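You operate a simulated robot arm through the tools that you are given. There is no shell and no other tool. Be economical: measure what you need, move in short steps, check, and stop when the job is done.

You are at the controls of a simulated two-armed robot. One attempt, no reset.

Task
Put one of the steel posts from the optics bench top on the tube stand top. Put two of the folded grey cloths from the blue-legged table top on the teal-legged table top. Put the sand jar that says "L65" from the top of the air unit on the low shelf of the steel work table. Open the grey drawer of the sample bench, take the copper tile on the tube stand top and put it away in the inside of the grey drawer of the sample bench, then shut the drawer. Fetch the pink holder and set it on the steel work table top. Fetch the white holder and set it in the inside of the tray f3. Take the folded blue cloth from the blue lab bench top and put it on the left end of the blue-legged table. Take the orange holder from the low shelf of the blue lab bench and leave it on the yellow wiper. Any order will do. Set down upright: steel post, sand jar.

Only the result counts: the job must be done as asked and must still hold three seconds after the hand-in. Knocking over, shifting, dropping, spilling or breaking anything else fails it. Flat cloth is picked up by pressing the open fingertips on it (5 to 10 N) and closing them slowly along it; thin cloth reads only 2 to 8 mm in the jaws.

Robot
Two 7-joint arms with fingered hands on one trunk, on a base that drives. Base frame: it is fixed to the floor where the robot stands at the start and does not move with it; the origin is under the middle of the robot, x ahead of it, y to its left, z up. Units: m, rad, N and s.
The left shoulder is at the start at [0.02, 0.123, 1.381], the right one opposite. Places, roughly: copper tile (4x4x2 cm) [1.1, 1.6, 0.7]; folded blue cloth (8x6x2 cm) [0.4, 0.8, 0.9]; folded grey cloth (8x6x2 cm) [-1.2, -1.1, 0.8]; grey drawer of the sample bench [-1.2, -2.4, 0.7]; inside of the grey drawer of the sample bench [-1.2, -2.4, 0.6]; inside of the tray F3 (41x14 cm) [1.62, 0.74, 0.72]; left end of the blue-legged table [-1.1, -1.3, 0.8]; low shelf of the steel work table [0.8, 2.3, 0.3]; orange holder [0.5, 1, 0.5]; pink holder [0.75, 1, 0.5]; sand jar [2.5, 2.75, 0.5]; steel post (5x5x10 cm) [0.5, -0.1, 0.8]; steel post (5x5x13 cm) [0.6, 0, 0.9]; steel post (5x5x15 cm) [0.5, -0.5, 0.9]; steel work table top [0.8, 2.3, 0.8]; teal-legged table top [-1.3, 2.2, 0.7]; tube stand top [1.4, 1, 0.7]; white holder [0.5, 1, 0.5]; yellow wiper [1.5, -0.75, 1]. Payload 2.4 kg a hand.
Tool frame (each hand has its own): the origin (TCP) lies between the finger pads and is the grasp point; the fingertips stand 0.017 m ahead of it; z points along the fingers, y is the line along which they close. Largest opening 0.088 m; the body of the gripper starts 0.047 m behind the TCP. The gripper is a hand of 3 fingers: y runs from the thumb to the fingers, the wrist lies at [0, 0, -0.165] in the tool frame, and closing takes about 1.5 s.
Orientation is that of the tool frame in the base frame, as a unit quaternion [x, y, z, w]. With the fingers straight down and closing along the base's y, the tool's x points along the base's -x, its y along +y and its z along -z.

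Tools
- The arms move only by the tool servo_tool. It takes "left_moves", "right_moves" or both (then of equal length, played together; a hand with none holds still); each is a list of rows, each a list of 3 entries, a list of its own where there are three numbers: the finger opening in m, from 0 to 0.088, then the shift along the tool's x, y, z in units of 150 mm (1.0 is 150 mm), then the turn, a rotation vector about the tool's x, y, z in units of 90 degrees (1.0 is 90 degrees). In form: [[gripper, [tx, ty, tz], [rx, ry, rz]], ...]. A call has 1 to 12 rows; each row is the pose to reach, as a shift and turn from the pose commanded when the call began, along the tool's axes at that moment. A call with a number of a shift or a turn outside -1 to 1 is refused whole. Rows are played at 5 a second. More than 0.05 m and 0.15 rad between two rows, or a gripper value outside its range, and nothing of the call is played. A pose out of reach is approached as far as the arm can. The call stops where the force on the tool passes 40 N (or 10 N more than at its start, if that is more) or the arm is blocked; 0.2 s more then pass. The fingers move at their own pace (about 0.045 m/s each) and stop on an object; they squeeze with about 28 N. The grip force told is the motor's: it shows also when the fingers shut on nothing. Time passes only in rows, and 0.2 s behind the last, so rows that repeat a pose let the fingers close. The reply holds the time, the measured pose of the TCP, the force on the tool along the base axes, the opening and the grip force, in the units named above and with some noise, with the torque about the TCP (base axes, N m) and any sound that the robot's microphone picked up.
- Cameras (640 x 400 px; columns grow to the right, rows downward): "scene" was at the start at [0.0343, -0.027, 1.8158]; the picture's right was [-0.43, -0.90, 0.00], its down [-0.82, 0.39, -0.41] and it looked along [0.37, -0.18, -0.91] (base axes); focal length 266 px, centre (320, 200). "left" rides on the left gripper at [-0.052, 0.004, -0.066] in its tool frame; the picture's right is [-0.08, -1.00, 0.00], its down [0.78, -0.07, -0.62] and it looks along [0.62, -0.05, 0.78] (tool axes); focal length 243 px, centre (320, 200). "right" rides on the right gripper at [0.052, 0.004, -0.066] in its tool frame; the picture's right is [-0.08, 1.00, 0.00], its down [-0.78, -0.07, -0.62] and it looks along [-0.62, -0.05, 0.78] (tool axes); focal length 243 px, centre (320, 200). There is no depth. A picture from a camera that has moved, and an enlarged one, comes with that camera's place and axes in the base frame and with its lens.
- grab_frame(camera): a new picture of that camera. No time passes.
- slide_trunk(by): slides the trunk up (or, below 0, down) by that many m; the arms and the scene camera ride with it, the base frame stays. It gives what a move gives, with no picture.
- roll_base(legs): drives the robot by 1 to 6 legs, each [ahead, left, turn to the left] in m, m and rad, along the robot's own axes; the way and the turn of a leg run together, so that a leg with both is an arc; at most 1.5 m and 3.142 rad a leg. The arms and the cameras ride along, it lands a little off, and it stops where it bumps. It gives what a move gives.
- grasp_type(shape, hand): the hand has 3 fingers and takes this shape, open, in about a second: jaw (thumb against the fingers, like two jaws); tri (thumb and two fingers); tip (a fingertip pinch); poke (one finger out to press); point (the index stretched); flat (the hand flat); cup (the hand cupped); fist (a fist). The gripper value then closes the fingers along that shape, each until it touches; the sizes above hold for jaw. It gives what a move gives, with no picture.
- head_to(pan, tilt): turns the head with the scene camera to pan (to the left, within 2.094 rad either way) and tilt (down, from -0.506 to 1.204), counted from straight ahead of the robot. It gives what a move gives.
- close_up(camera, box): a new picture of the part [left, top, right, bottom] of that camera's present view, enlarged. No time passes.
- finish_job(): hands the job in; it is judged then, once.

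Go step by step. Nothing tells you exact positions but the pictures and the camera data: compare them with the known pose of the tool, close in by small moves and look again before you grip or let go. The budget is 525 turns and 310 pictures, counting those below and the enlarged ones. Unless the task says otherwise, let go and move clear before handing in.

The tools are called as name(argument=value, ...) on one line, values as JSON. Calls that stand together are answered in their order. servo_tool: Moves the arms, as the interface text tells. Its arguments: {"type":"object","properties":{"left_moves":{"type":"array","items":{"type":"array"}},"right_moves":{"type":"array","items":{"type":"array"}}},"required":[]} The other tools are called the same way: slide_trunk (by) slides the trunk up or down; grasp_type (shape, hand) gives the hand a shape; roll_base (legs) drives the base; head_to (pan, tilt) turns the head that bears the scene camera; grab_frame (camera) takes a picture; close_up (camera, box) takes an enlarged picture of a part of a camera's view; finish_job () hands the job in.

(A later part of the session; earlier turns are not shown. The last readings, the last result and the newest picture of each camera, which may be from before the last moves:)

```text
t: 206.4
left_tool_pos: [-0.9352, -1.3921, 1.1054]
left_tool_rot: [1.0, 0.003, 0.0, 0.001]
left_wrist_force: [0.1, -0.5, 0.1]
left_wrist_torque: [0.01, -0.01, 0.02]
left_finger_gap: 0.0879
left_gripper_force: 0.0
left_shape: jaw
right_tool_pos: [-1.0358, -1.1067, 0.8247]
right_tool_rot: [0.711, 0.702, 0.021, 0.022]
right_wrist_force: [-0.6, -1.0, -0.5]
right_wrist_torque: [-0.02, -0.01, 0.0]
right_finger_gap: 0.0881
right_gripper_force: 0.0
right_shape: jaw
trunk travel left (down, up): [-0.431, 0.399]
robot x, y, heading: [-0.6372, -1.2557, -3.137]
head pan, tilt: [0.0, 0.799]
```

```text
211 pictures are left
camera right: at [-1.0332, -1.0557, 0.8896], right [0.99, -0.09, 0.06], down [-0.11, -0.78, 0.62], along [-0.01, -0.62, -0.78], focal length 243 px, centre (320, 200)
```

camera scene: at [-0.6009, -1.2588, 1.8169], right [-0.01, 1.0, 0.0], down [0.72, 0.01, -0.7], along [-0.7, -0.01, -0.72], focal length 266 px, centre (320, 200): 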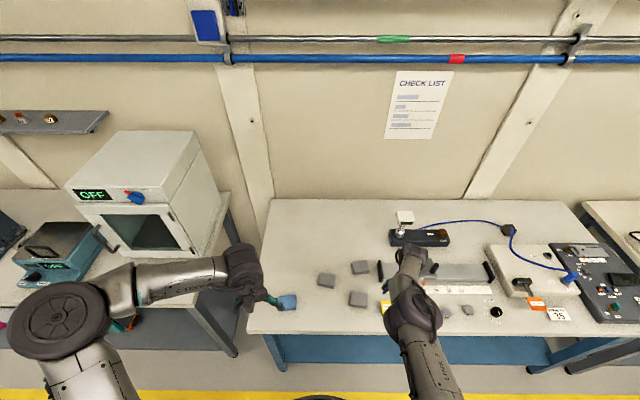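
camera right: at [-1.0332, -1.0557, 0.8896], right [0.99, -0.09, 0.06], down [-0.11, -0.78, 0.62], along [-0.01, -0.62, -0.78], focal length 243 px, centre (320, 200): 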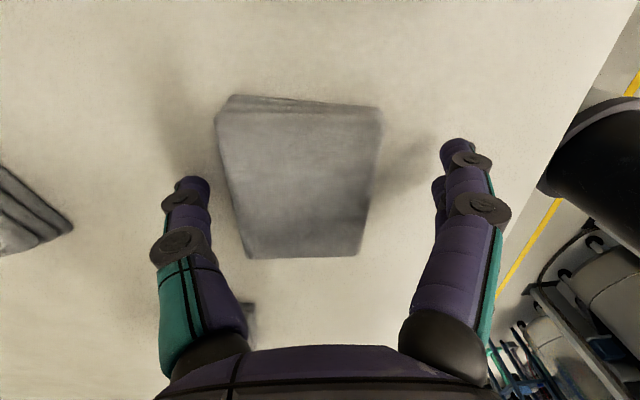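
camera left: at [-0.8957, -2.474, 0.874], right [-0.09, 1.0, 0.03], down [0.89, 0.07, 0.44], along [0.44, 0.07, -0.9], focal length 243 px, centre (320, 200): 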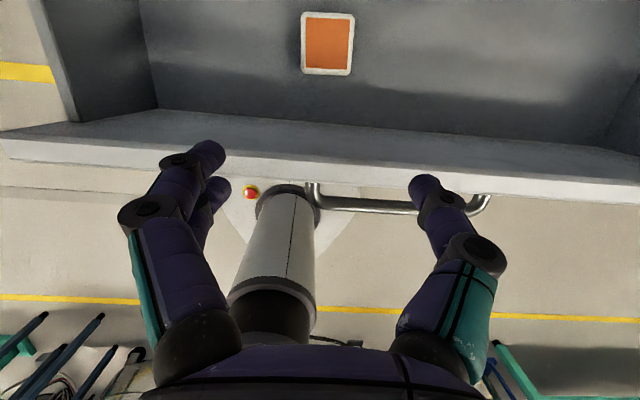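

servo_tool(right_moves=[[0.088, [0, -0.03, 0.02], [0, 0, 0]], [0.075, [0, -0.03, 0.02], [0, 0, 0]], [0.065, [0, -0.03, 0.02], [0, 0, 0]], [0.055, [0, -0.03, 0.02], [0, 0, 0]], [0.045, [0, -0.03, 0.02], [0, 0, 0]], [0.035, [0, -0.03, 0.02], [0, 0, 0]], [0.03, [0, -0.03, 0.02], [0, 0, 0]]])

grab_frame(camera="right")

```text
t: 208.0
left_tool_pos: [-0.9339, -1.3924, 1.1054]
left_tool_rot: [1.0, 0.002, 0.0, 0.001]
left_wrist_force: [-0.4, 0.8, 0.9]
left_wrist_torque: [0.01, 0.02, 0.02]
left_finger_gap: 0.0879
left_gripper_force: 0.1
left_shape: jaw
right_tool_pos: [-1.0389, -1.1069, 0.82]
right_tool_rot: [0.71, 0.703, 0.023, 0.023]
right_wrist_force: [-0.2, -0.3, 0.1]
right_wrist_torque: [-0.01, 0.01, 0.01]
right_finger_gap: 0.0502
right_gripper_force: 27.8
right_shape: jaw
trunk travel left (down, up): [-0.431, 0.399]
robot x, y, heading: [-0.6378, -1.2611, -3.137]
head pan, tilt: [0.0, 0.799]
```

```text
210 pictures are left
camera right: at [-1.0368, -1.0556, 0.8858], right [0.99, -0.09, 0.06], down [-0.11, -0.78, 0.62], along [-0.01, -0.62, -0.78], focal length 243 px, centre (320, 200)
```

right: 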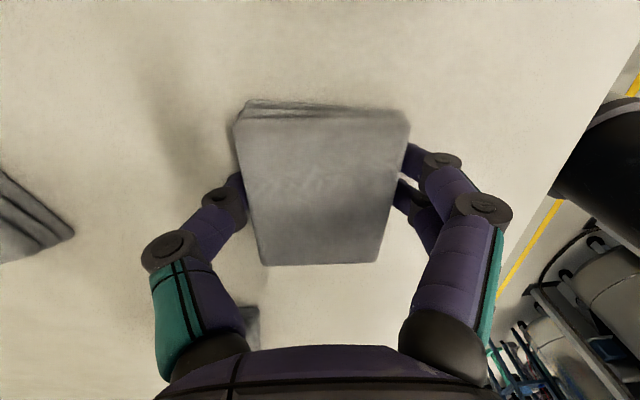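

Cloth C is gripped. I lift it clear and turn the left hand 90° for cloth A.

servo_tool(right_moves=[[0.03, [0, 0, -0.2], [0, 0, 0]], [0.03, [0, 0, -0.5], [0, 0, 0]], [0.03, [0, 0, -0.8], [0, 0, 0]], [0.03, [0.2, 0.2, -0.9], [0, 0, 0]]])

servo_tool(left_moves=[[0.088, [0, 0, 0], [0, 0, 0.09]], [0.088, [0, 0, 0], [0, 0, 0.18]], [0.088, [0, 0, 0], [0, 0, 0.27]], [0.088, [0, 0, 0], [0, 0, 0.36]], [0.088, [0, 0, 0], [0, 0, 0.45]], [0.088, [0, 0, 0], [0, 0, 0.54]], [0.088, [0, 0, 0], [0, 0, 0.63]], [0.088, [0, 0, 0], [0, 0, 0.72]], [0.088, [0, 0, 0], [0, 0, 0.81]], [0.088, [0, 0, 0], [0, 0, 0.9]], [0.088, [0, 0, 0], [0, 0, 0.99]]])

grab_frame(camera="left")

grab_frame(camera="scene")

```text
t: 209.0
left_tool_pos: [-0.9342, -1.3928, 1.1039]
left_tool_rot: [1.0, 0.003, 0.0, 0.002]
left_wrist_force: [-0.2, 0.0, -0.1]
left_wrist_torque: [0.05, 0.02, 0.01]
left_finger_gap: 0.088
left_gripper_force: 0.0
left_shape: jaw
right_tool_pos: [-1.0168, -1.0751, 0.9525]
right_tool_rot: [0.71, 0.703, 0.021, 0.023]
right_wrist_force: [1.3, -0.2, -0.3]
right_wrist_torque: [-0.02, -0.02, -0.01]
right_finger_gap: 0.0497
right_gripper_force: 27.7
right_shape: jaw
trunk travel left (down, up): [-0.431, 0.399]
robot x, y, heading: [-0.6395, -1.2597, -3.133]
head pan, tilt: [0.0, 0.799]
```

```text
t: 211.4
left_tool_pos: [-0.934, -1.3929, 1.1047]
left_tool_rot: [0.713, -0.701, 0.001, 0.001]
left_wrist_force: [-0.3, 0.5, 0.0]
left_wrist_torque: [-0.01, 0.02, 0.0]
left_finger_gap: 0.0879
left_gripper_force: 0.0
left_shape: jaw
right_tool_pos: [-1.0162, -1.0749, 0.9531]
right_tool_rot: [0.711, 0.702, 0.022, 0.023]
right_wrist_force: [-0.7, 0.5, -1.0]
right_wrist_torque: [0.0, 0.0, 0.03]
right_finger_gap: 0.0493
right_gripper_force: 27.9
right_shape: jaw
trunk travel left (down, up): [-0.431, 0.399]
robot x, y, heading: [-0.6367, -1.2572, -3.134]
head pan, tilt: [0.0, 0.799]
```

```text
209 pictures are left
camera left: at [-0.9392, -1.3407, 1.1712], right [0.99, 0.1, 0.0], down [0.08, -0.78, 0.62], along [0.06, -0.62, -0.78], focal length 243 px, centre (320, 200)
```

left: 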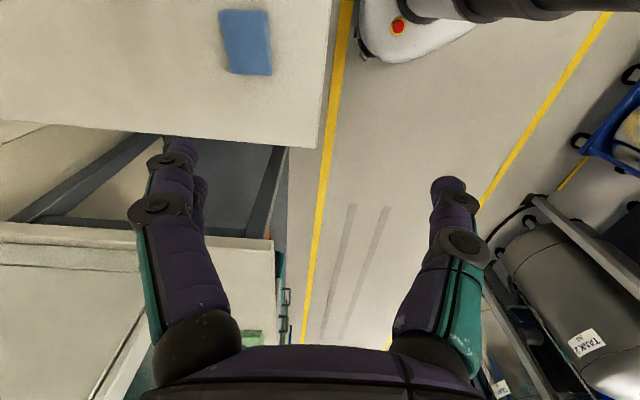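

```text
208 pictures are left
camera scene: at [-0.7004, -1.2596, 1.677], right [-0.01, 1.0, 0.0], down [0.72, 0.01, -0.7], along [-0.7, -0.01, -0.72], focal length 266 px, centre (320, 200)
```

scene: 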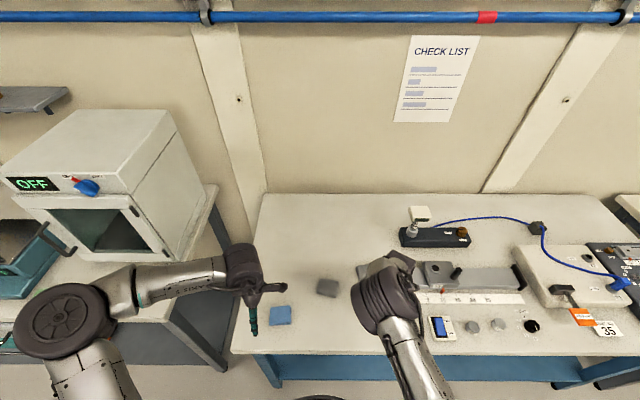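

Blue cloth is fine. I shift the base right and 6 cm forward so the left hand can reach cloth A at (-1.115, -1.237).

slide_trunk(by=0.12)

roll_base(legs=[[0.055, -0.1, 0]])

servo_tool(left_moves=[[0.088, [0, 0.25, 0], [0, 0, 0]], [0.088, [0, 0.5, 0.1], [0, 0, 0]], [0.088, [0, 0.75, 0.2], [0, 0, 0]]], right_moves=[[0.03, [0, 0.1, -0.2], [0, 0, 0]], [0.03, [0.0, 0.2, -0.4], [0, 0, 0]], [0.03, [0.0, 0.3, -0.6], [0, 0, 0]]])

grab_frame(camera="left")

```text
t: 212.9
left_tool_pos: [-0.9349, -1.3932, 1.225]
left_tool_rot: [0.714, -0.7, 0.0, 0.0]
left_wrist_force: [0.1, 0.9, 0.5]
left_wrist_torque: [-0.03, 0.01, 0.02]
left_finger_gap: 0.088
left_gripper_force: 0.1
left_shape: jaw
right_tool_pos: [-1.0173, -1.0746, 1.0725]
right_tool_rot: [0.71, 0.703, 0.022, 0.024]
right_wrist_force: [0.3, -0.8, 0.1]
right_wrist_torque: [-0.03, -0.02, 0.0]
right_finger_gap: 0.0495
right_gripper_force: 27.9
right_shape: jaw
trunk travel left (down, up): [-0.551, 0.279]
robot x, y, heading: [-0.6382, -1.259, -3.137]
head pan, tilt: [0.0, 0.799]
```

```text
t: 214.1
left_tool_pos: [-0.9919, -1.2958, 1.2259]
left_tool_rot: [0.715, -0.699, 0.001, 0.001]
left_wrist_force: [-0.9, -0.4, -0.8]
left_wrist_torque: [0.01, 0.01, -0.02]
left_finger_gap: 0.0881
left_gripper_force: 0.1
left_shape: jaw
right_tool_pos: [-1.0739, -0.9792, 1.0721]
right_tool_rot: [0.71, 0.704, 0.021, 0.023]
right_wrist_force: [-0.4, 0.9, -0.1]
right_wrist_torque: [0.0, -0.02, 0.0]
right_finger_gap: 0.0497
right_gripper_force: 28.0
right_shape: jaw
trunk travel left (down, up): [-0.551, 0.279]
robot x, y, heading: [-0.6956, -1.1647, -3.135]
head pan, tilt: [0.0, 0.799]
```

```text
t: 214.9
left_tool_pos: [-1.101, -1.299, 1.1963]
left_tool_rot: [0.715, -0.699, 0.0, 0.001]
left_wrist_force: [0.2, -0.1, 0.4]
left_wrist_torque: [0.0, -0.01, -0.01]
left_finger_gap: 0.0878
left_gripper_force: 0.1
left_shape: jaw
right_tool_pos: [-1.0334, -0.9808, 1.1677]
right_tool_rot: [0.709, 0.704, 0.021, 0.021]
right_wrist_force: [-0.1, -0.7, -0.4]
right_wrist_torque: [0.02, -0.03, 0.0]
right_finger_gap: 0.0493
right_gripper_force: 27.6
right_shape: jaw
trunk travel left (down, up): [-0.551, 0.279]
robot x, y, heading: [-0.699, -1.1594, -3.132]
head pan, tilt: [0.0, 0.799]
```

```text
207 pictures are left
camera left: at [-1.1052, -1.2463, 1.2614], right [0.99, 0.11, 0.0], down [0.08, -0.78, 0.62], along [0.07, -0.62, -0.78], focal length 243 px, centre (320, 200)
```

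left: 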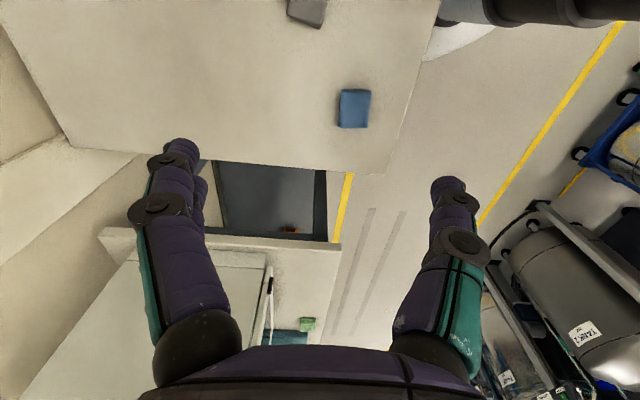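

servo_tool(left_moves=[[0.088, [-0.2, 0.05, 0.1], [0, 0, 0]], [0.088, [-0.38, 0.11, 0.2], [0, 0, 0]], [0.088, [-0.38, 0.11, 0.4], [0, 0, 0]]])

slide_trunk(by=-0.2)

grab_frame(camera="left")

grab_frame(camera="scene")

```text
t: 215.7
left_tool_pos: [-1.1219, -1.2437, 1.1354]
left_tool_rot: [0.716, -0.698, 0.0, 0.001]
left_wrist_force: [-0.2, 0.2, 0.0]
left_wrist_torque: [0.0, -0.02, 0.0]
left_finger_gap: 0.0878
left_gripper_force: 0.1
left_shape: jaw
right_tool_pos: [-1.0341, -0.9825, 1.1657]
right_tool_rot: [0.71, 0.704, 0.022, 0.022]
right_wrist_force: [0.3, -0.2, -0.2]
right_wrist_torque: [-0.06, 0.05, 0.0]
right_finger_gap: 0.0494
right_gripper_force: 28.0
right_shape: jaw
trunk travel left (down, up): [-0.551, 0.279]
robot x, y, heading: [-0.6956, -1.1593, -3.128]
head pan, tilt: [0.0, 0.799]
```

```text
t: 217.8
left_tool_pos: [-1.12, -1.2429, 0.9364]
left_tool_rot: [0.715, -0.699, 0.0, 0.001]
left_wrist_force: [0.7, -0.6, 0.1]
left_wrist_torque: [0.01, -0.01, -0.01]
left_finger_gap: 0.0879
left_gripper_force: 0.0
left_shape: jaw
right_tool_pos: [-1.0333, -0.9812, 0.9661]
right_tool_rot: [0.71, 0.703, 0.021, 0.023]
right_wrist_force: [0.7, 0.3, -0.6]
right_wrist_torque: [-0.01, 0.0, -0.01]
right_finger_gap: 0.0498
right_gripper_force: 27.3
right_shape: jaw
trunk travel left (down, up): [-0.351, 0.479]
robot x, y, heading: [-0.6944, -1.1636, -3.131]
head pan, tilt: [0.0, 0.799]
```

```text
206 pictures are left
camera left: at [-1.1251, -1.1908, 1.0011], right [0.99, 0.11, 0.0], down [0.09, -0.78, 0.62], along [0.07, -0.62, -0.78], focal length 243 px, centre (320, 200)
```

left: 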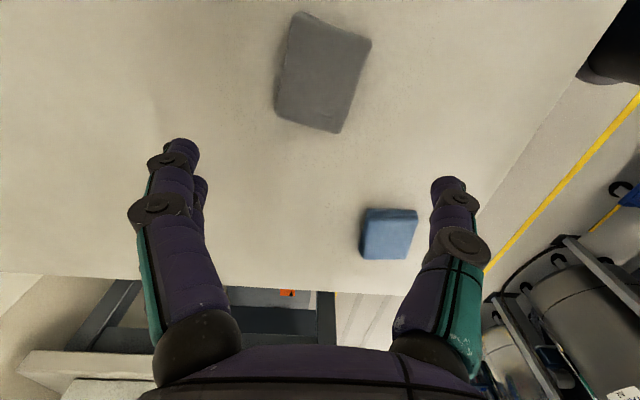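

```text
205 pictures are left
camera scene: at [-0.7562, -1.163, 1.5971], right [-0.01, 1.0, 0.0], down [0.72, 0.01, -0.7], along [-0.7, -0.01, -0.72], focal length 266 px, centre (320, 200)
```

scene: 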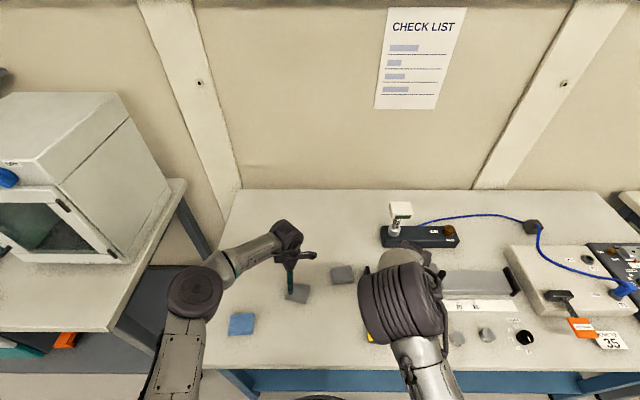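

servo_tool(left_moves=[[0.088, [-0.05, 0, 0.1], [0, 0, 0.08]], [0.088, [-0.1, 0, 0.3], [0, 0, 0.16]], [0.088, [-0.1, 0, 0.5], [0, 0, 0.16]], [0.088, [-0.1, 0, 0.65], [0, 0, 0.16]]])

grab_frame(camera="left")

```text
t: 218.8
left_tool_pos: [-1.1205, -1.2266, 0.8376]
left_tool_rot: [-0.621, 0.784, 0.0, -0.001]
left_wrist_force: [0.6, -0.2, 1.0]
left_wrist_torque: [0.0, -0.02, 0.02]
left_finger_gap: 0.0879
left_gripper_force: 0.1
left_shape: jaw
right_tool_pos: [-1.0326, -0.9812, 0.9663]
right_tool_rot: [0.71, 0.704, 0.021, 0.023]
right_wrist_force: [-0.5, -0.4, -0.3]
right_wrist_torque: [0.0, -0.02, -0.01]
right_finger_gap: 0.0496
right_gripper_force: 28.2
right_shape: jaw
trunk travel left (down, up): [-0.351, 0.479]
robot x, y, heading: [-0.6959, -1.1584, -3.134]
head pan, tilt: [0.0, 0.799]
```

```text
204 pictures are left
camera left: at [-1.1124, -1.1754, 0.903], right [0.99, -0.14, 0.0], down [-0.11, -0.77, 0.62], along [-0.09, -0.62, -0.78], focal length 243 px, centre (320, 200)
```

left: 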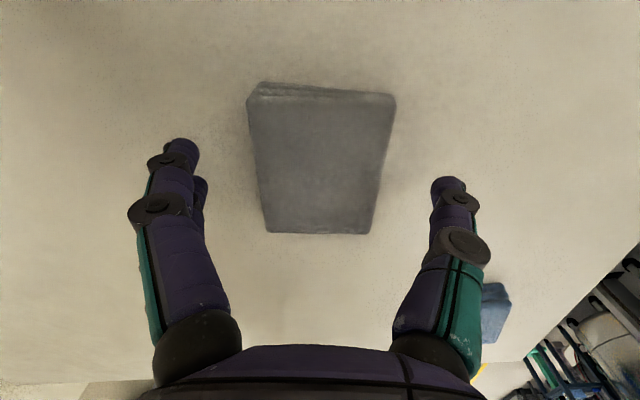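

Aligned. Down 15 mm and close.

servo_tool(left_moves=[[0.088, [0, 0, 0.06], [0, 0, 0]], [0.088, [0, 0, 0.11], [0, 0, 0]], [0.075, [0, 0, 0.11], [0, 0, 0]], [0.065, [0, 0, 0.11], [0, 0, 0]], [0.055, [0, 0, 0.11], [0, 0, 0]], [0.045, [0, 0, 0.11], [0, 0, 0]], [0.035, [0, 0, 0.11], [0, 0, 0]], [0.03, [0, 0, 0.11], [0, 0, 0]], [0.03, [0, 0, -0.1], [0, 0, 0]], [0.03, [0, 0, -0.4], [0, 0, 0]]])

grab_frame(camera="left")

```text
t: 221.0
left_tool_pos: [-1.12, -1.2284, 0.9001]
left_tool_rot: [-0.623, 0.782, 0.0, -0.001]
left_wrist_force: [-0.5, -0.5, 0.1]
left_wrist_torque: [-0.01, -0.03, -0.03]
left_finger_gap: 0.0495
left_gripper_force: 28.2
left_shape: jaw
right_tool_pos: [-1.0348, -0.9823, 0.9676]
right_tool_rot: [0.71, 0.704, 0.021, 0.022]
right_wrist_force: [0.0, -0.7, 0.3]
right_wrist_torque: [-0.01, -0.02, 0.04]
right_finger_gap: 0.0494
right_gripper_force: 28.0
right_shape: jaw
trunk travel left (down, up): [-0.351, 0.479]
robot x, y, heading: [-0.6949, -1.1622, -3.138]
head pan, tilt: [0.0, 0.799]
```

```text
203 pictures are left
camera left: at [-1.1117, -1.1755, 0.9649], right [0.99, -0.14, 0.0], down [-0.11, -0.77, 0.62], along [-0.09, -0.62, -0.78], focal length 243 px, centre (320, 200)
```

left: 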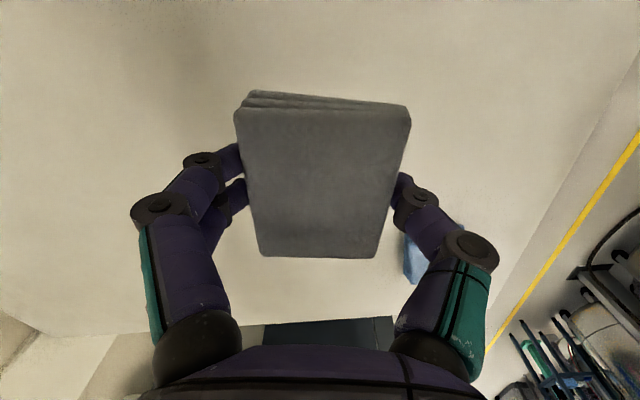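

Both cloths are held. I raise, back into the aisle and drive to the teal-legged table.

slide_trunk(by=0.25)

roll_base(legs=[[-0.45, 0, 0], [0, -1.5, 0]])

roll_base(legs=[[0, -1.5, 0], [0, -0.3, 0]])

grab_frame(camera="scene")

```text
t: 223.6
left_tool_pos: [-1.1198, -1.227, 1.1485]
left_tool_rot: [-0.623, 0.782, -0.001, 0.0]
left_wrist_force: [0.3, 0.4, -0.9]
left_wrist_torque: [-0.05, -0.02, 0.02]
left_finger_gap: 0.0492
left_gripper_force: 28.1
left_shape: jaw
right_tool_pos: [-1.0335, -0.9813, 1.217]
right_tool_rot: [0.709, 0.704, 0.021, 0.022]
right_wrist_force: [0.0, 0.0, -1.1]
right_wrist_torque: [0.03, -0.05, -0.03]
right_finger_gap: 0.0495
right_gripper_force: 28.0
right_shape: jaw
trunk travel left (down, up): [-0.601, 0.229]
robot x, y, heading: [-0.6951, -1.163, -3.132]
head pan, tilt: [0.0, 0.799]
```

```text
t: 233.2
left_tool_pos: [-0.6637, 0.2708, 1.15]
left_tool_rot: [-0.61, 0.793, -0.001, -0.001]
left_wrist_force: [0.5, -0.8, -0.9]
left_wrist_torque: [-0.01, -0.01, -0.03]
left_finger_gap: 0.0492
left_gripper_force: 27.9
left_shape: jaw
right_tool_pos: [-0.5698, 0.5138, 1.2161]
right_tool_rot: [0.72, 0.693, 0.021, 0.024]
right_wrist_force: [-1.1, 0.2, -0.4]
right_wrist_torque: [-0.05, 0.02, 0.04]
right_finger_gap: 0.0491
right_gripper_force: 28.2
right_shape: jaw
trunk travel left (down, up): [-0.601, 0.229]
robot x, y, heading: [-0.2351, 0.3272, 3.119]
head pan, tilt: [0.0, 0.799]
```

```text
t: 242.3
left_tool_pos: [-0.6525, 2.0641, 1.1498]
left_tool_rot: [-0.621, 0.784, 0.0, -0.001]
left_wrist_force: [0.0, 0.8, -0.1]
left_wrist_torque: [0.01, 0.02, -0.02]
left_finger_gap: 0.0494
left_gripper_force: 27.9
left_shape: jaw
right_tool_pos: [-0.5652, 2.3108, 1.2152]
right_tool_rot: [0.711, 0.703, 0.022, 0.024]
right_wrist_force: [0.8, -0.4, 0.2]
right_wrist_torque: [0.01, 0.0, -0.01]
right_finger_gap: 0.0492
right_gripper_force: 27.8
right_shape: jaw
trunk travel left (down, up): [-0.601, 0.229]
robot x, y, heading: [-0.226, 2.128, -3.132]
head pan, tilt: [0.0, 0.799]
```

```text
202 pictures are left
camera scene: at [-0.2883, 2.1285, 1.847], right [-0.01, 1.0, 0.0], down [0.72, 0.0, -0.7], along [-0.7, 0.0, -0.72], focal length 266 px, centre (320, 200)
```

scene: 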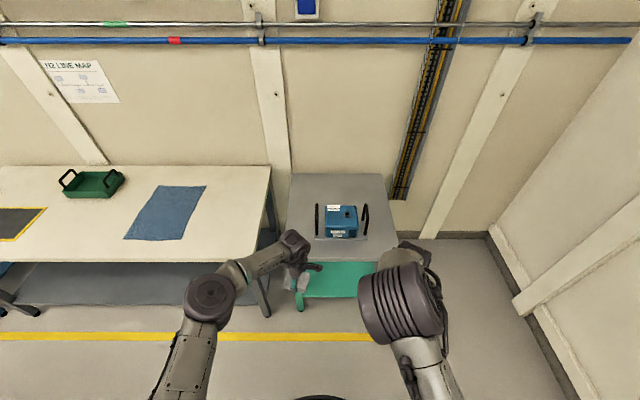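

The teal-legged table's front strip (x -0.97 to -1.09) ahead of the blue device is free. I pull the left hand in and drive up.

servo_tool(left_moves=[[0.03, [-0.04, -0.17, 0], [0, 0, 0]], [0.03, [-0.08, -0.35, 0], [0, 0, 0]], [0.03, [-0.12, -0.52, 0], [0, 0, 0]]])

roll_base(legs=[[0.44, 0.01, -0.009]])

slide_trunk(by=-0.25)

grab_frame(camera="scene")

grab_frame(camera="right")

grab_frame(camera="left")

```text
t: 243.2
left_tool_pos: [-0.5746, 2.0643, 1.1463]
left_tool_rot: [-0.621, 0.784, 0.001, -0.001]
left_wrist_force: [-0.6, -0.7, 0.3]
left_wrist_torque: [-0.02, 0.0, 0.01]
left_finger_gap: 0.0491
left_gripper_force: 28.2
left_shape: jaw
right_tool_pos: [-0.5647, 2.3095, 1.216]
right_tool_rot: [0.711, 0.703, 0.021, 0.021]
right_wrist_force: [0.1, 1.0, 0.1]
right_wrist_torque: [-0.03, -0.01, 0.01]
right_finger_gap: 0.0496
right_gripper_force: 27.6
right_shape: jaw
trunk travel left (down, up): [-0.601, 0.229]
robot x, y, heading: [-0.2267, 2.1289, -3.133]
head pan, tilt: [0.0, 0.799]
```

```text
t: 245.8
left_tool_pos: [-1.0145, 2.0641, 1.1474]
left_tool_rot: [-0.613, 0.79, 0.0, -0.001]
left_wrist_force: [-0.7, 0.3, -0.8]
left_wrist_torque: [0.05, 0.0, -0.02]
left_finger_gap: 0.0493
left_gripper_force: 28.8
left_shape: jaw
right_tool_pos: [-0.9994, 2.3112, 1.2152]
right_tool_rot: [0.719, 0.695, 0.022, 0.023]
right_wrist_force: [-0.5, 0.1, 0.1]
right_wrist_torque: [-0.01, -0.02, -0.01]
right_finger_gap: 0.0493
right_gripper_force: 28.6
right_shape: jaw
trunk travel left (down, up): [-0.601, 0.229]
robot x, y, heading: [-0.6643, 2.1217, 3.128]
head pan, tilt: [0.0, 0.799]
```

```text
t: 248.4
left_tool_pos: [-1.0133, 2.0637, 0.8966]
left_tool_rot: [-0.613, 0.79, -0.001, -0.001]
left_wrist_force: [-0.1, -0.6, -0.5]
left_wrist_torque: [-0.01, -0.01, -0.01]
left_finger_gap: 0.0489
left_gripper_force: 27.4
left_shape: jaw
right_tool_pos: [-0.9987, 2.3106, 0.9675]
right_tool_rot: [0.718, 0.695, 0.021, 0.022]
right_wrist_force: [-0.4, 0.6, -0.3]
right_wrist_torque: [-0.02, 0.02, -0.02]
right_finger_gap: 0.0494
right_gripper_force: 28.0
right_shape: jaw
trunk travel left (down, up): [-0.351, 0.479]
robot x, y, heading: [-0.664, 2.1203, 3.126]
head pan, tilt: [0.0, 0.799]
```

```text
201 pictures are left
camera scene: at [-0.7255, 2.1214, 1.597], right [0.02, 1.0, 0.0], down [0.72, -0.01, -0.7], along [-0.7, 0.01, -0.72], focal length 266 px, centre (320, 200)
```

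scene: 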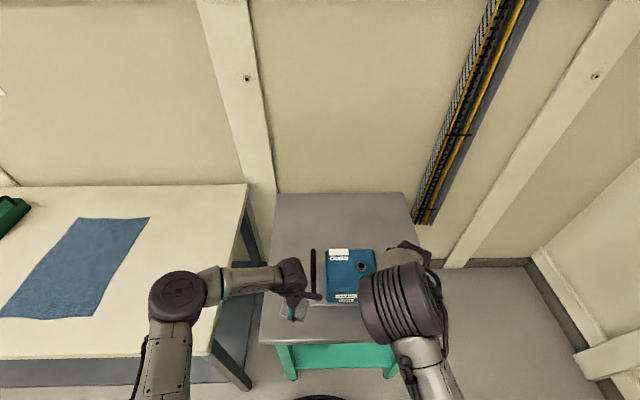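

```text
200 pictures are left
camera right: at [-0.9948, 2.3615, 1.032], right [0.99, -0.12, 0.06], down [-0.13, -0.78, 0.62], along [-0.03, -0.62, -0.78], focal length 243 px, centre (320, 200)
```

right: 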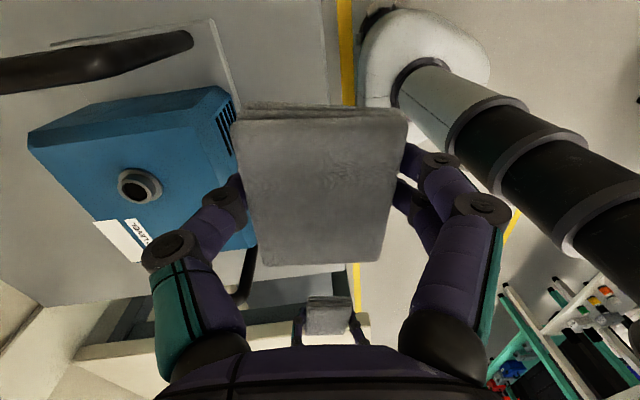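

```text
199 pictures are left
camera left: at [-1.0042, 2.1159, 0.9623], right [0.99, -0.17, 0.0], down [-0.13, -0.77, 0.62], along [-0.1, -0.61, -0.78], focal length 243 px, centre (320, 200)
```

left: 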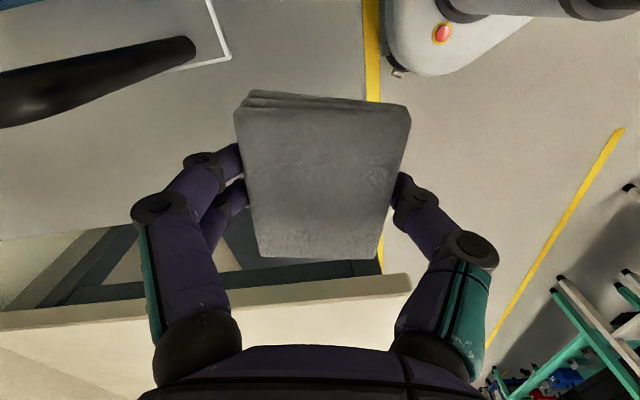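

Device front is close to where the right cloth would go, so I shift the right hand to y≈2.40, past the device. Left goes down first.

servo_tool(left_moves=[[0.03, [0, 0.05, 0.2], [0, 0, 0]], [0.03, [0, 0.07, 0.4], [0, 0, 0]], [0.03, [0, 0.07, 0.6], [0, 0, 0]], [0.03, [0, 0.07, 0.75], [0, 0, 0]], [0.03, [0, 0.07, 0.85], [0, 0, 0]], [0.03, [0, 0.07, 0.95], [0, 0, 0]], [0.03, [0, 0.07, 1.0], [0, 0, 0]]], right_moves=[[0.03, [0.15, -0.05, 0], [0, 0, 0]], [0.03, [0.3, -0.1, 0], [0, 0, 0]], [0.03, [0.45, -0.1, 0], [0, 0, 0]], [0.03, [0.6, -0.1, 0], [0, 0, 0]], [0.03, [0.6, -0.1, 0.1], [0, 0, 0]], [0.03, [0.6, -0.1, 0.2], [0, 0, 0]], [0.03, [0.6, -0.1, 0.3], [0, 0, 0]]])

grab_frame(camera="left")

grab_frame(camera="right")

```text
t: 250.0
left_tool_pos: [-1.0281, 2.0673, 0.7561]
left_tool_rot: [-0.614, 0.79, 0.004, -0.006]
left_wrist_force: [7.5, -4.9, 34.0]
left_wrist_torque: [-0.06, -0.26, -0.01]
left_finger_gap: 0.0469
left_gripper_force: 28.1
left_shape: jaw
right_tool_pos: [-1.0039, 2.3998, 0.9269]
right_tool_rot: [0.719, 0.695, 0.021, 0.022]
right_wrist_force: [-0.2, -0.8, 0.3]
right_wrist_torque: [-0.02, 0.0, 0.02]
right_finger_gap: 0.0495
right_gripper_force: 28.1
right_shape: jaw
trunk travel left (down, up): [-0.351, 0.479]
robot x, y, heading: [-0.6675, 2.1203, 3.118]
head pan, tilt: [0.0, 0.799]
stopped in row 7 (left hand): the force on the tool passed its limit at 60 N (the readings are from after the stop); the commanded pose is now the measured one
```

```text
198 pictures are left
camera left: at [-1.0178, 2.1192, 0.8216], right [0.99, -0.16, -0.01], down [-0.12, -0.77, 0.62], along [-0.11, -0.61, -0.78], focal length 243 px, centre (320, 200)
```

left: 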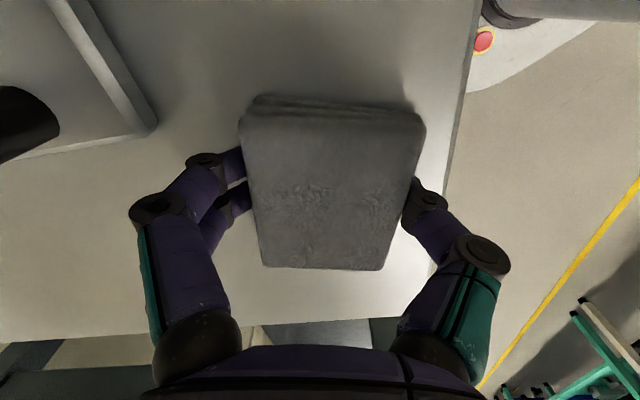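

```text
197 pictures are left
camera right: at [-1.0001, 2.4507, 0.9915], right [0.99, -0.12, 0.06], down [-0.13, -0.78, 0.62], along [-0.03, -0.62, -0.78], focal length 243 px, centre (320, 200)
```

right: 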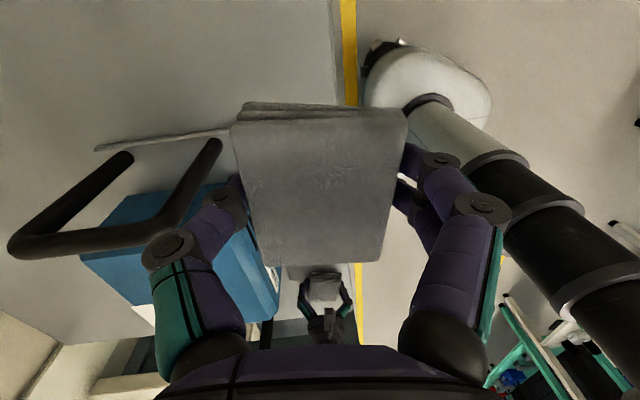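

Left cloth is on the table. I release it and raise the left hand while lowering the right cloth.

servo_tool(left_moves=[[0.03, [0, 0, -0.03], [0, 0, 0]], [0.06, [0, 0, -0.03], [0, 0, 0]], [0.075, [0, 0, -0.03], [0, 0, 0]], [0.075, [0, 0, -0.03], [0, 0, 0]], [0.075, [0, 0, -0.2], [0, 0, 0]], [0.075, [0, 0, -0.5], [0, 0, 0]], [0.075, [0, 0, -0.8], [0, 0, 0]]])

servo_tool(right_moves=[[0.03, [0, -0.05, 0.25], [0, 0, 0]], [0.03, [0, -0.05, 0.5], [0, 0, 0]], [0.03, [0, -0.05, 0.75], [0, 0, 0]], [0.03, [0, -0.05, 0.95], [0, 0, 0]], [0.03, [0, -0.05, 1.0], [0, 0, 0]]])

grab_frame(camera="right")

```text
t: 251.6
left_tool_pos: [-1.0258, 2.0656, 0.8765]
left_tool_rot: [-0.612, 0.791, 0.001, -0.004]
left_wrist_force: [0.3, 0.9, 0.8]
left_wrist_torque: [0.02, 0.02, -0.02]
left_finger_gap: 0.0748
left_gripper_force: 0.0
left_shape: jaw
right_tool_pos: [-1.0056, 2.4002, 0.925]
right_tool_rot: [0.718, 0.695, 0.02, 0.023]
right_wrist_force: [0.4, -0.8, -0.4]
right_wrist_torque: [0.0, -0.03, -0.02]
right_finger_gap: 0.0491
right_gripper_force: 27.6
right_shape: jaw
trunk travel left (down, up): [-0.351, 0.479]
robot x, y, heading: [-0.6613, 2.1169, 3.124]
head pan, tilt: [0.0, 0.799]
```

```text
t: 252.8
left_tool_pos: [-1.0256, 2.0662, 0.876]
left_tool_rot: [-0.613, 0.79, 0.003, -0.004]
left_wrist_force: [0.2, 0.3, -0.7]
left_wrist_torque: [0.02, 0.02, 0.01]
left_finger_gap: 0.0749
left_gripper_force: 0.0
left_shape: jaw
right_tool_pos: [-1.0025, 2.3986, 0.774]
right_tool_rot: [0.718, 0.695, 0.021, 0.023]
right_wrist_force: [0.1, -0.2, -0.9]
right_wrist_torque: [0.01, 0.01, 0.05]
right_finger_gap: 0.0495
right_gripper_force: 28.0
right_shape: jaw
trunk travel left (down, up): [-0.351, 0.479]
robot x, y, heading: [-0.6655, 2.1213, 3.122]
head pan, tilt: [0.0, 0.799]
```

```text
196 pictures are left
camera right: at [-0.9999, 2.4509, 0.84], right [0.99, -0.12, 0.06], down [-0.13, -0.78, 0.62], along [-0.03, -0.62, -0.78], focal length 243 px, centre (320, 200)
```

right: 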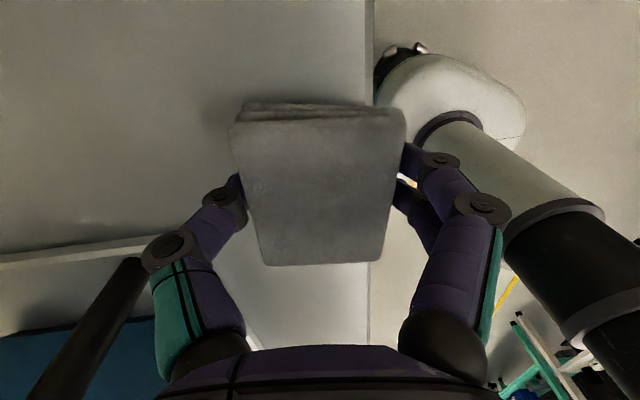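

servo_tool(right_moves=[[0.03, [0, -0.13, 0], [0, 0, 0]], [0.03, [0, -0.13, 0.08], [0, 0, 0]], [0.03, [0, -0.13, 0.12], [0, 0, 0]], [0.03, [0, -0.13, 0.15], [0, 0, 0]]])

```text
t: 253.8
left_tool_pos: [-1.0256, 2.0643, 0.8788]
left_tool_rot: [-0.613, 0.79, 0.003, -0.003]
left_wrist_force: [0.3, -0.5, 0.4]
left_wrist_torque: [0.03, 0.0, -0.01]
left_finger_gap: 0.075
left_gripper_force: 0.1
left_shape: jaw
right_tool_pos: [-1.0231, 2.3999, 0.7574]
right_tool_rot: [0.719, 0.695, 0.019, 0.017]
right_wrist_force: [4.1, -2.9, 26.0]
right_wrist_torque: [-0.04, 0.21, 0.01]
right_finger_gap: 0.0472
right_gripper_force: 28.1
right_shape: jaw
trunk travel left (down, up): [-0.351, 0.479]
robot x, y, heading: [-0.6638, 2.1231, 3.124]
head pan, tilt: [0.0, 0.799]
stopped in row 4 (right hand): the force on the tool passed its limit at 47 N (the readings are from after the stop); the commanded pose is now the measured one
```

servo_tool(right_moves=[[0.03, [0, 0, -0.03], [0, 0, 0]], [0.06, [0, 0, -0.03], [0, 0, 0]], [0.075, [0, 0, -0.03], [0, 0, 0]], [0.075, [0, 0, -0.03], [0, 0, 0]], [0.075, [0, 0, -0.2], [0, 0, 0]], [0.075, [0, 0, -0.5], [0, 0, 0]], [0.075, [0, 0, -0.8], [0, 0, 0]]])

slide_trunk(by=0.2)

grab_frame(camera="right")

grab_frame(camera="left")

```text
t: 255.3
left_tool_pos: [-1.0258, 2.0657, 0.8779]
left_tool_rot: [-0.613, 0.79, 0.003, -0.004]
left_wrist_force: [0.6, -0.2, 0.3]
left_wrist_torque: [-0.01, 0.01, 0.02]
left_finger_gap: 0.0748
left_gripper_force: 0.1
left_shape: jaw
right_tool_pos: [-1.033, 2.3963, 0.8745]
right_tool_rot: [0.719, 0.695, 0.02, 0.019]
right_wrist_force: [-0.4, -1.1, -0.2]
right_wrist_torque: [0.0, 0.01, 0.0]
right_finger_gap: 0.075
right_gripper_force: 0.1
right_shape: jaw
trunk travel left (down, up): [-0.351, 0.479]
robot x, y, heading: [-0.6636, 2.119, 3.128]
head pan, tilt: [0.0, 0.799]
```

```text
t: 257.5
left_tool_pos: [-1.0255, 2.0655, 1.0763]
left_tool_rot: [-0.613, 0.79, 0.002, -0.004]
left_wrist_force: [-0.7, 0.0, 0.2]
left_wrist_torque: [-0.04, 0.03, -0.01]
left_finger_gap: 0.0747
left_gripper_force: 0.0
left_shape: jaw
right_tool_pos: [-1.0332, 2.3968, 1.0761]
right_tool_rot: [0.718, 0.695, 0.019, 0.018]
right_wrist_force: [0.1, -0.9, 0.1]
right_wrist_torque: [0.02, -0.03, 0.02]
right_finger_gap: 0.0748
right_gripper_force: 0.1
right_shape: jaw
trunk travel left (down, up): [-0.551, 0.279]
robot x, y, heading: [-0.6646, 2.1207, 3.123]
head pan, tilt: [0.0, 0.799]
```

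```text
195 pictures are left
camera right: at [-1.0287, 2.4475, 1.1415], right [0.99, -0.12, 0.05], down [-0.13, -0.78, 0.62], along [-0.03, -0.62, -0.79], focal length 243 px, centre (320, 200)
```

right: 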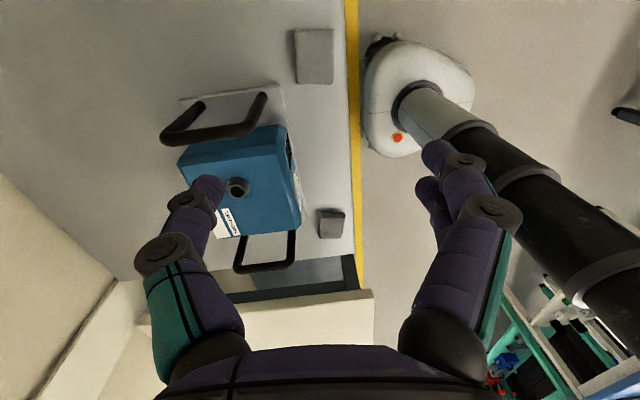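

```text
194 pictures are left
camera left: at [-1.0158, 2.1178, 1.1423], right [0.99, -0.17, -0.01], down [-0.12, -0.77, 0.62], along [-0.11, -0.61, -0.78], focal length 243 px, centre (320, 200)
```

left: 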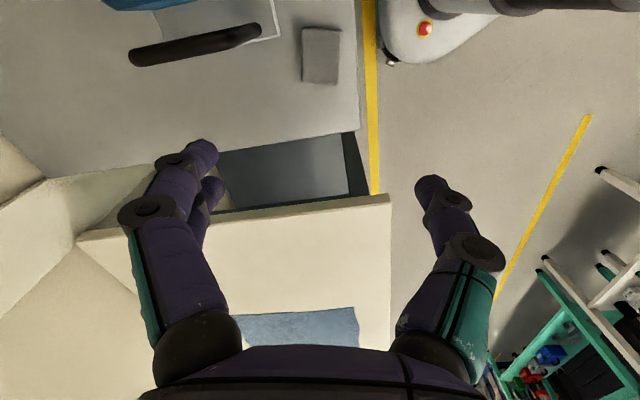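

Both grey cloths lie on the teal-legged table. Next the holders: I back off, restore both hands to straight, turn round and go to the blue bench.

roll_base(legs=[[-0.45, 0, 0]])

servo_tool(right_moves=[[0.088, [0, 0, 0], [0, 0, 0.09]], [0.088, [0, 0, 0], [0, 0, 0.18]], [0.088, [0, 0, 0], [0, 0, 0.27]], [0.088, [0, 0, 0], [0, 0, 0.36]], [0.088, [0, 0, 0], [0, 0, 0.45]], [0.088, [0, 0, 0], [0, 0, 0.54]], [0.088, [0, 0, 0], [0, 0, 0.63]], [0.088, [0, 0, 0], [0, 0, 0.72]], [0.088, [0, 0, 0], [0, 0, 0.81]], [0.088, [0, 0, 0], [0, 0, 0.9]], [0.088, [0, 0, 0], [0, 0, 0.98]], [0.088, [0, 0, 0], [0, 0, 0.98]]], left_moves=[[0.088, [0, 0, 0], [0, 0, -0.095]], [0.088, [0, 0, 0], [0, 0, -0.19]], [0.088, [0, 0, 0], [0, 0, -0.285]], [0.088, [0, 0, 0], [0, 0, -0.38]], [0.088, [0, 0, 0], [0, 0, -0.475]], [0.088, [0, 0, 0], [0, 0, -0.57]], [0.088, [0, 0, 0], [0, 0, -0.665]], [0.088, [0, 0, 0], [0, 0, -0.76]], [0.088, [0, 0, 0], [0, 0, -0.855]], [0.088, [0, 0, 0], [0, 0, -0.94]], [0.088, [0, 0, 0], [0, 0, -1.0]], [0.088, [0, 0, 0], [0, 0, -1.0]]])

roll_base(legs=[[0, 0, 3.141], [0, -1.05, 0]])

slide_trunk(by=-0.35)

head_to(pan=0.0, tilt=0.8)

grab_frame(camera="scene")

```text
t: 260.2
left_tool_pos: [-0.5781, 2.0597, 1.0778]
left_tool_rot: [-0.611, 0.792, 0.003, -0.003]
left_wrist_force: [-0.2, 1.1, -1.1]
left_wrist_torque: [0.02, 0.04, 0.01]
left_finger_gap: 0.0747
left_gripper_force: 0.1
left_shape: jaw
right_tool_pos: [-0.5836, 2.3901, 1.0738]
right_tool_rot: [0.72, 0.693, 0.019, 0.019]
right_wrist_force: [0.0, -0.5, 0.3]
right_wrist_torque: [-0.01, 0.03, 0.02]
right_finger_gap: 0.0749
right_gripper_force: 0.0
right_shape: jaw
trunk travel left (down, up): [-0.551, 0.279]
robot x, y, heading: [-0.2162, 2.113, 3.117]
head pan, tilt: [0.0, 0.799]
```

```text
t: 262.8
left_tool_pos: [-0.577, 2.0593, 1.0778]
left_tool_rot: [0.992, -0.127, -0.005, 0.002]
left_wrist_force: [-0.3, 0.1, 0.7]
left_wrist_torque: [-0.02, 0.03, -0.04]
left_finger_gap: 0.0877
left_gripper_force: 0.2
left_shape: jaw
right_tool_pos: [-0.582, 2.3895, 1.0758]
right_tool_rot: [1.0, -0.004, 0.027, 0.0]
right_wrist_force: [-0.5, 1.0, -0.2]
right_wrist_torque: [0.01, 0.0, -0.01]
right_finger_gap: 0.0877
right_gripper_force: 0.1
right_shape: jaw
trunk travel left (down, up): [-0.551, 0.279]
robot x, y, heading: [-0.216, 2.1134, 3.118]
head pan, tilt: [0.0, 0.799]
```

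```text
t: 275.7
left_tool_pos: [0.1319, 1.1001, 1.0764]
left_tool_rot: [0.134, 0.991, 0.001, 0.005]
left_wrist_force: [0.2, 0.6, -0.5]
left_wrist_torque: [0.01, 0.02, -0.01]
left_finger_gap: 0.0881
left_gripper_force: 0.1
left_shape: jaw
right_tool_pos: [0.1331, 0.7704, 1.0751]
right_tool_rot: [0.009, 1.0, 0.001, -0.027]
right_wrist_force: [-0.2, 0.0, 0.1]
right_wrist_torque: [0.02, 0.01, -0.01]
right_finger_gap: 0.0877
right_gripper_force: 0.0
right_shape: jaw
trunk travel left (down, up): [-0.551, 0.279]
robot x, y, heading: [-0.2301, 1.0535, -0.033]
head pan, tilt: [0.0, 0.799]
```

```text
t: 279.1
left_tool_pos: [0.1308, 1.0999, 0.7263]
left_tool_rot: [0.133, 0.991, 0.002, 0.004]
left_wrist_force: [0.0, -0.2, -0.7]
left_wrist_torque: [0.04, -0.06, -0.04]
left_finger_gap: 0.0881
left_gripper_force: 0.0
left_shape: jaw
right_tool_pos: [0.1323, 0.7699, 0.7254]
right_tool_rot: [0.008, 1.0, 0.0, -0.027]
right_wrist_force: [-0.6, 0.5, -1.0]
right_wrist_torque: [0.0, 0.0, 0.01]
right_finger_gap: 0.0881
right_gripper_force: 0.0
right_shape: jaw
trunk travel left (down, up): [-0.201, 0.629]
robot x, y, heading: [-0.2277, 1.0493, -0.031]
head pan, tilt: [0.0, 0.799]
```

```text
t: 279.7
left_tool_pos: [0.1308, 1.1001, 0.7264]
left_tool_rot: [0.133, 0.991, 0.002, 0.005]
left_wrist_force: [0.1, -0.3, 0.4]
left_wrist_torque: [-0.02, -0.01, 0.0]
left_finger_gap: 0.088
left_gripper_force: 0.1
left_shape: jaw
right_tool_pos: [0.1319, 0.7697, 0.7256]
right_tool_rot: [0.009, 1.0, 0.0, -0.027]
right_wrist_force: [-0.1, 0.5, -1.0]
right_wrist_torque: [0.0, 0.01, 0.03]
right_finger_gap: 0.0879
right_gripper_force: 0.1
right_shape: jaw
trunk travel left (down, up): [-0.201, 0.629]
robot x, y, heading: [-0.2279, 1.0523, -0.037]
head pan, tilt: [0.0, 0.799]
```

```text
193 pictures are left
camera scene: at [-0.1692, 1.0468, 1.447], right [-0.03, -1.0, 0.0], down [-0.72, 0.02, -0.7], along [0.7, -0.02, -0.72], focal length 266 px, centre (320, 200)
```

scene: 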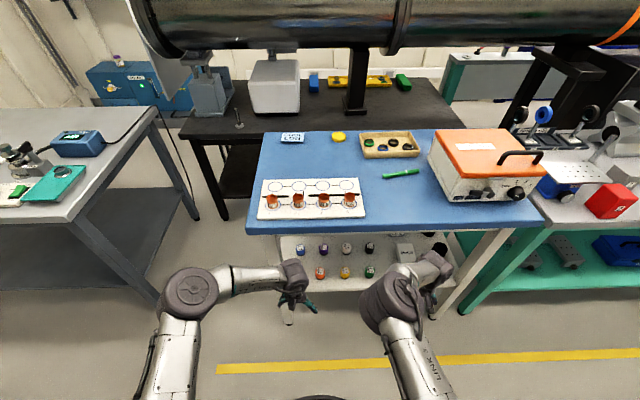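

close_up(camera="scene", box=[240, 215, 480, 330])

slide_trunk(by=-0.2)

close_up(camera="scene", box=[240, 180, 480, 330])

```text
2.67 times, centred on (360, 272) of scene
camera zoom: at [-0.1692, 1.0468, 1.447], right [-0.03, -1.0, 0.0], down [-0.72, 0.02, -0.7], along [0.7, -0.02, -0.72], focal length 710 px, centre (213, 7)
```

zoom: 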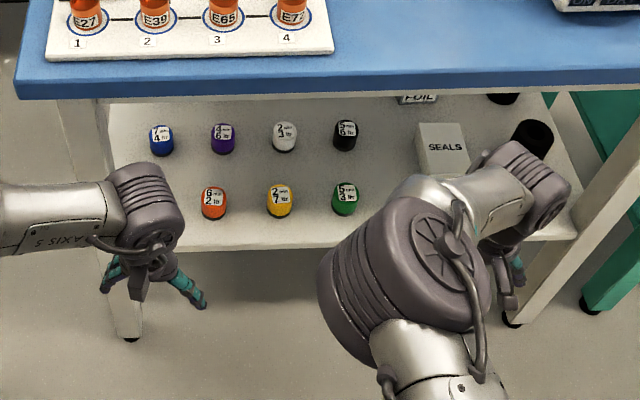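

```text
t: 281.9
left_tool_pos: [0.1321, 1.0999, 0.527]
left_tool_rot: [0.133, 0.991, 0.001, 0.004]
left_wrist_force: [0.3, 0.0, 0.4]
left_wrist_torque: [0.02, 0.0, -0.01]
left_finger_gap: 0.0881
left_gripper_force: 0.0
left_shape: jaw
right_tool_pos: [0.1323, 0.7697, 0.5261]
right_tool_rot: [0.009, 1.0, 0.0, -0.027]
right_wrist_force: [0.6, 0.6, -0.7]
right_wrist_torque: [0.04, -0.02, 0.02]
right_finger_gap: 0.0879
right_gripper_force: 0.1
right_shape: jaw
trunk travel left (down, up): [-0.001, 0.829]
robot x, y, heading: [-0.2261, 1.0464, -0.034]
head pan, tilt: [0.0, 0.799]
```

```text
2.67 times, centred on (360, 255) of scene
camera zoom: at [-0.1693, 1.0468, 1.2471], right [-0.03, -1.0, 0.0], down [-0.72, 0.02, -0.7], along [0.7, -0.02, -0.72], focal length 710 px, centre (213, 53)
```

zoom: 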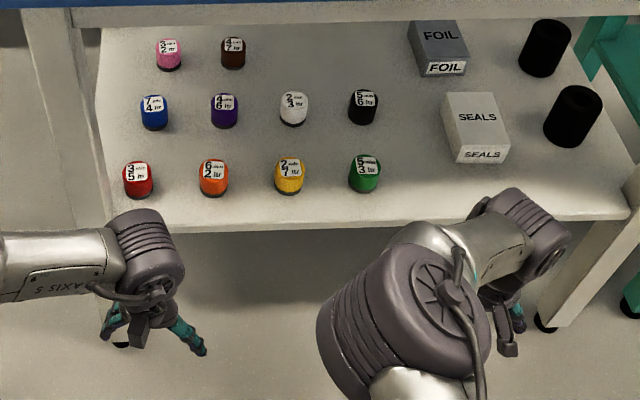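

The holders stand in a grid on the shelf: orange at about (0.40, 1.03), white (0.51, 0.91), pink (0.63, 1.10), z≈0.43. I first straighten the left hand, pitch it 30° forward and set the base heading.

roll_base(legs=[[0, -0.2, 0.034]])

servo_tool(left_moves=[[0.088, [0, 0, 0], [0, 0, -0.085]], [0.088, [0, 0, 0], [0, 0, -0.17]]])

servo_tool(left_moves=[[0.088, [-0.2, 0, -0.1], [0, -0.08, 0]], [0.088, [-0.4, 0, -0.2], [0, -0.16, 0]], [0.088, [-0.6, 0, -0.3], [0, -0.25, 0]], [0.088, [-0.65, 0, -0.3], [0, -0.333, 0]]])

grab_frame(camera="scene")

```text
t: 283.5
left_tool_pos: [0.1263, 0.9144, 0.5271]
left_tool_rot: [0.114, 0.993, 0.001, 0.004]
left_wrist_force: [0.1, 0.3, -0.3]
left_wrist_torque: [0.0, 0.03, -0.02]
left_finger_gap: 0.088
left_gripper_force: 0.0
left_shape: jaw
right_tool_pos: [0.1411, 0.5833, 0.5258]
right_tool_rot: [-0.01, 1.0, 0.0, -0.027]
right_wrist_force: [-0.8, 0.5, -0.7]
right_wrist_torque: [-0.01, 0.0, 0.01]
right_finger_gap: 0.0878
right_gripper_force: 0.1
right_shape: jaw
trunk travel left (down, up): [-0.001, 0.829]
robot x, y, heading: [-0.2292, 0.8498, 0.001]
head pan, tilt: [0.0, 0.799]
```

```text
t: 284.1
left_tool_pos: [0.1268, 0.9143, 0.5254]
left_tool_rot: [-0.02, 1.0, 0.001, 0.005]
left_wrist_force: [-0.2, -0.8, 0.1]
left_wrist_torque: [0.02, 0.04, -0.01]
left_finger_gap: 0.0878
left_gripper_force: 0.1
left_shape: jaw
right_tool_pos: [0.1408, 0.5832, 0.525]
right_tool_rot: [-0.01, 1.0, -0.001, -0.027]
right_wrist_force: [-0.3, 0.8, 0.5]
right_wrist_torque: [-0.01, -0.01, 0.0]
right_finger_gap: 0.088
right_gripper_force: 0.0
right_shape: jaw
trunk travel left (down, up): [-0.001, 0.829]
robot x, y, heading: [-0.2326, 0.8505, 0.005]
head pan, tilt: [0.0, 0.799]
```

```text
t: 285.1
left_tool_pos: [0.2232, 0.9179, 0.5713]
left_tool_rot: [-0.019, 0.964, 0.005, 0.264]
left_wrist_force: [-0.5, -0.2, 0.3]
left_wrist_torque: [-0.04, -0.01, 0.0]
left_finger_gap: 0.088
left_gripper_force: 0.0
left_shape: jaw
right_tool_pos: [0.1396, 0.5836, 0.5265]
right_tool_rot: [-0.01, 1.0, 0.0, -0.027]
right_wrist_force: [0.5, 0.0, 0.1]
right_wrist_torque: [0.01, 0.01, 0.02]
right_finger_gap: 0.0882
right_gripper_force: 0.0
right_shape: jaw
trunk travel left (down, up): [-0.001, 0.829]
robot x, y, heading: [-0.2332, 0.8491, 0.008]
head pan, tilt: [0.0, 0.799]
```

```text
190 pictures are left
camera scene: at [-0.1717, 0.8489, 1.247], right [0.01, -1.0, 0.0], down [-0.72, 0.0, -0.7], along [0.7, 0.0, -0.72], focal length 266 px, centre (320, 200)
```

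scene: 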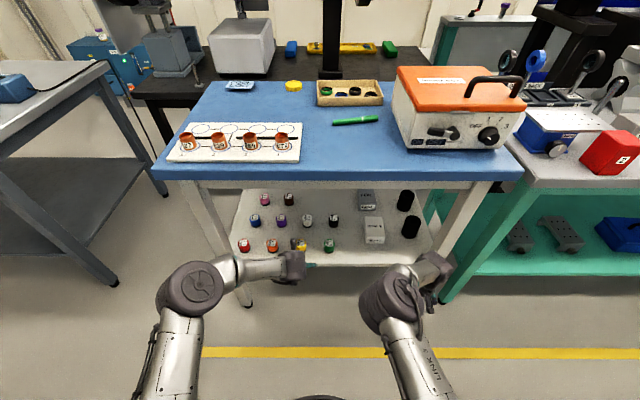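

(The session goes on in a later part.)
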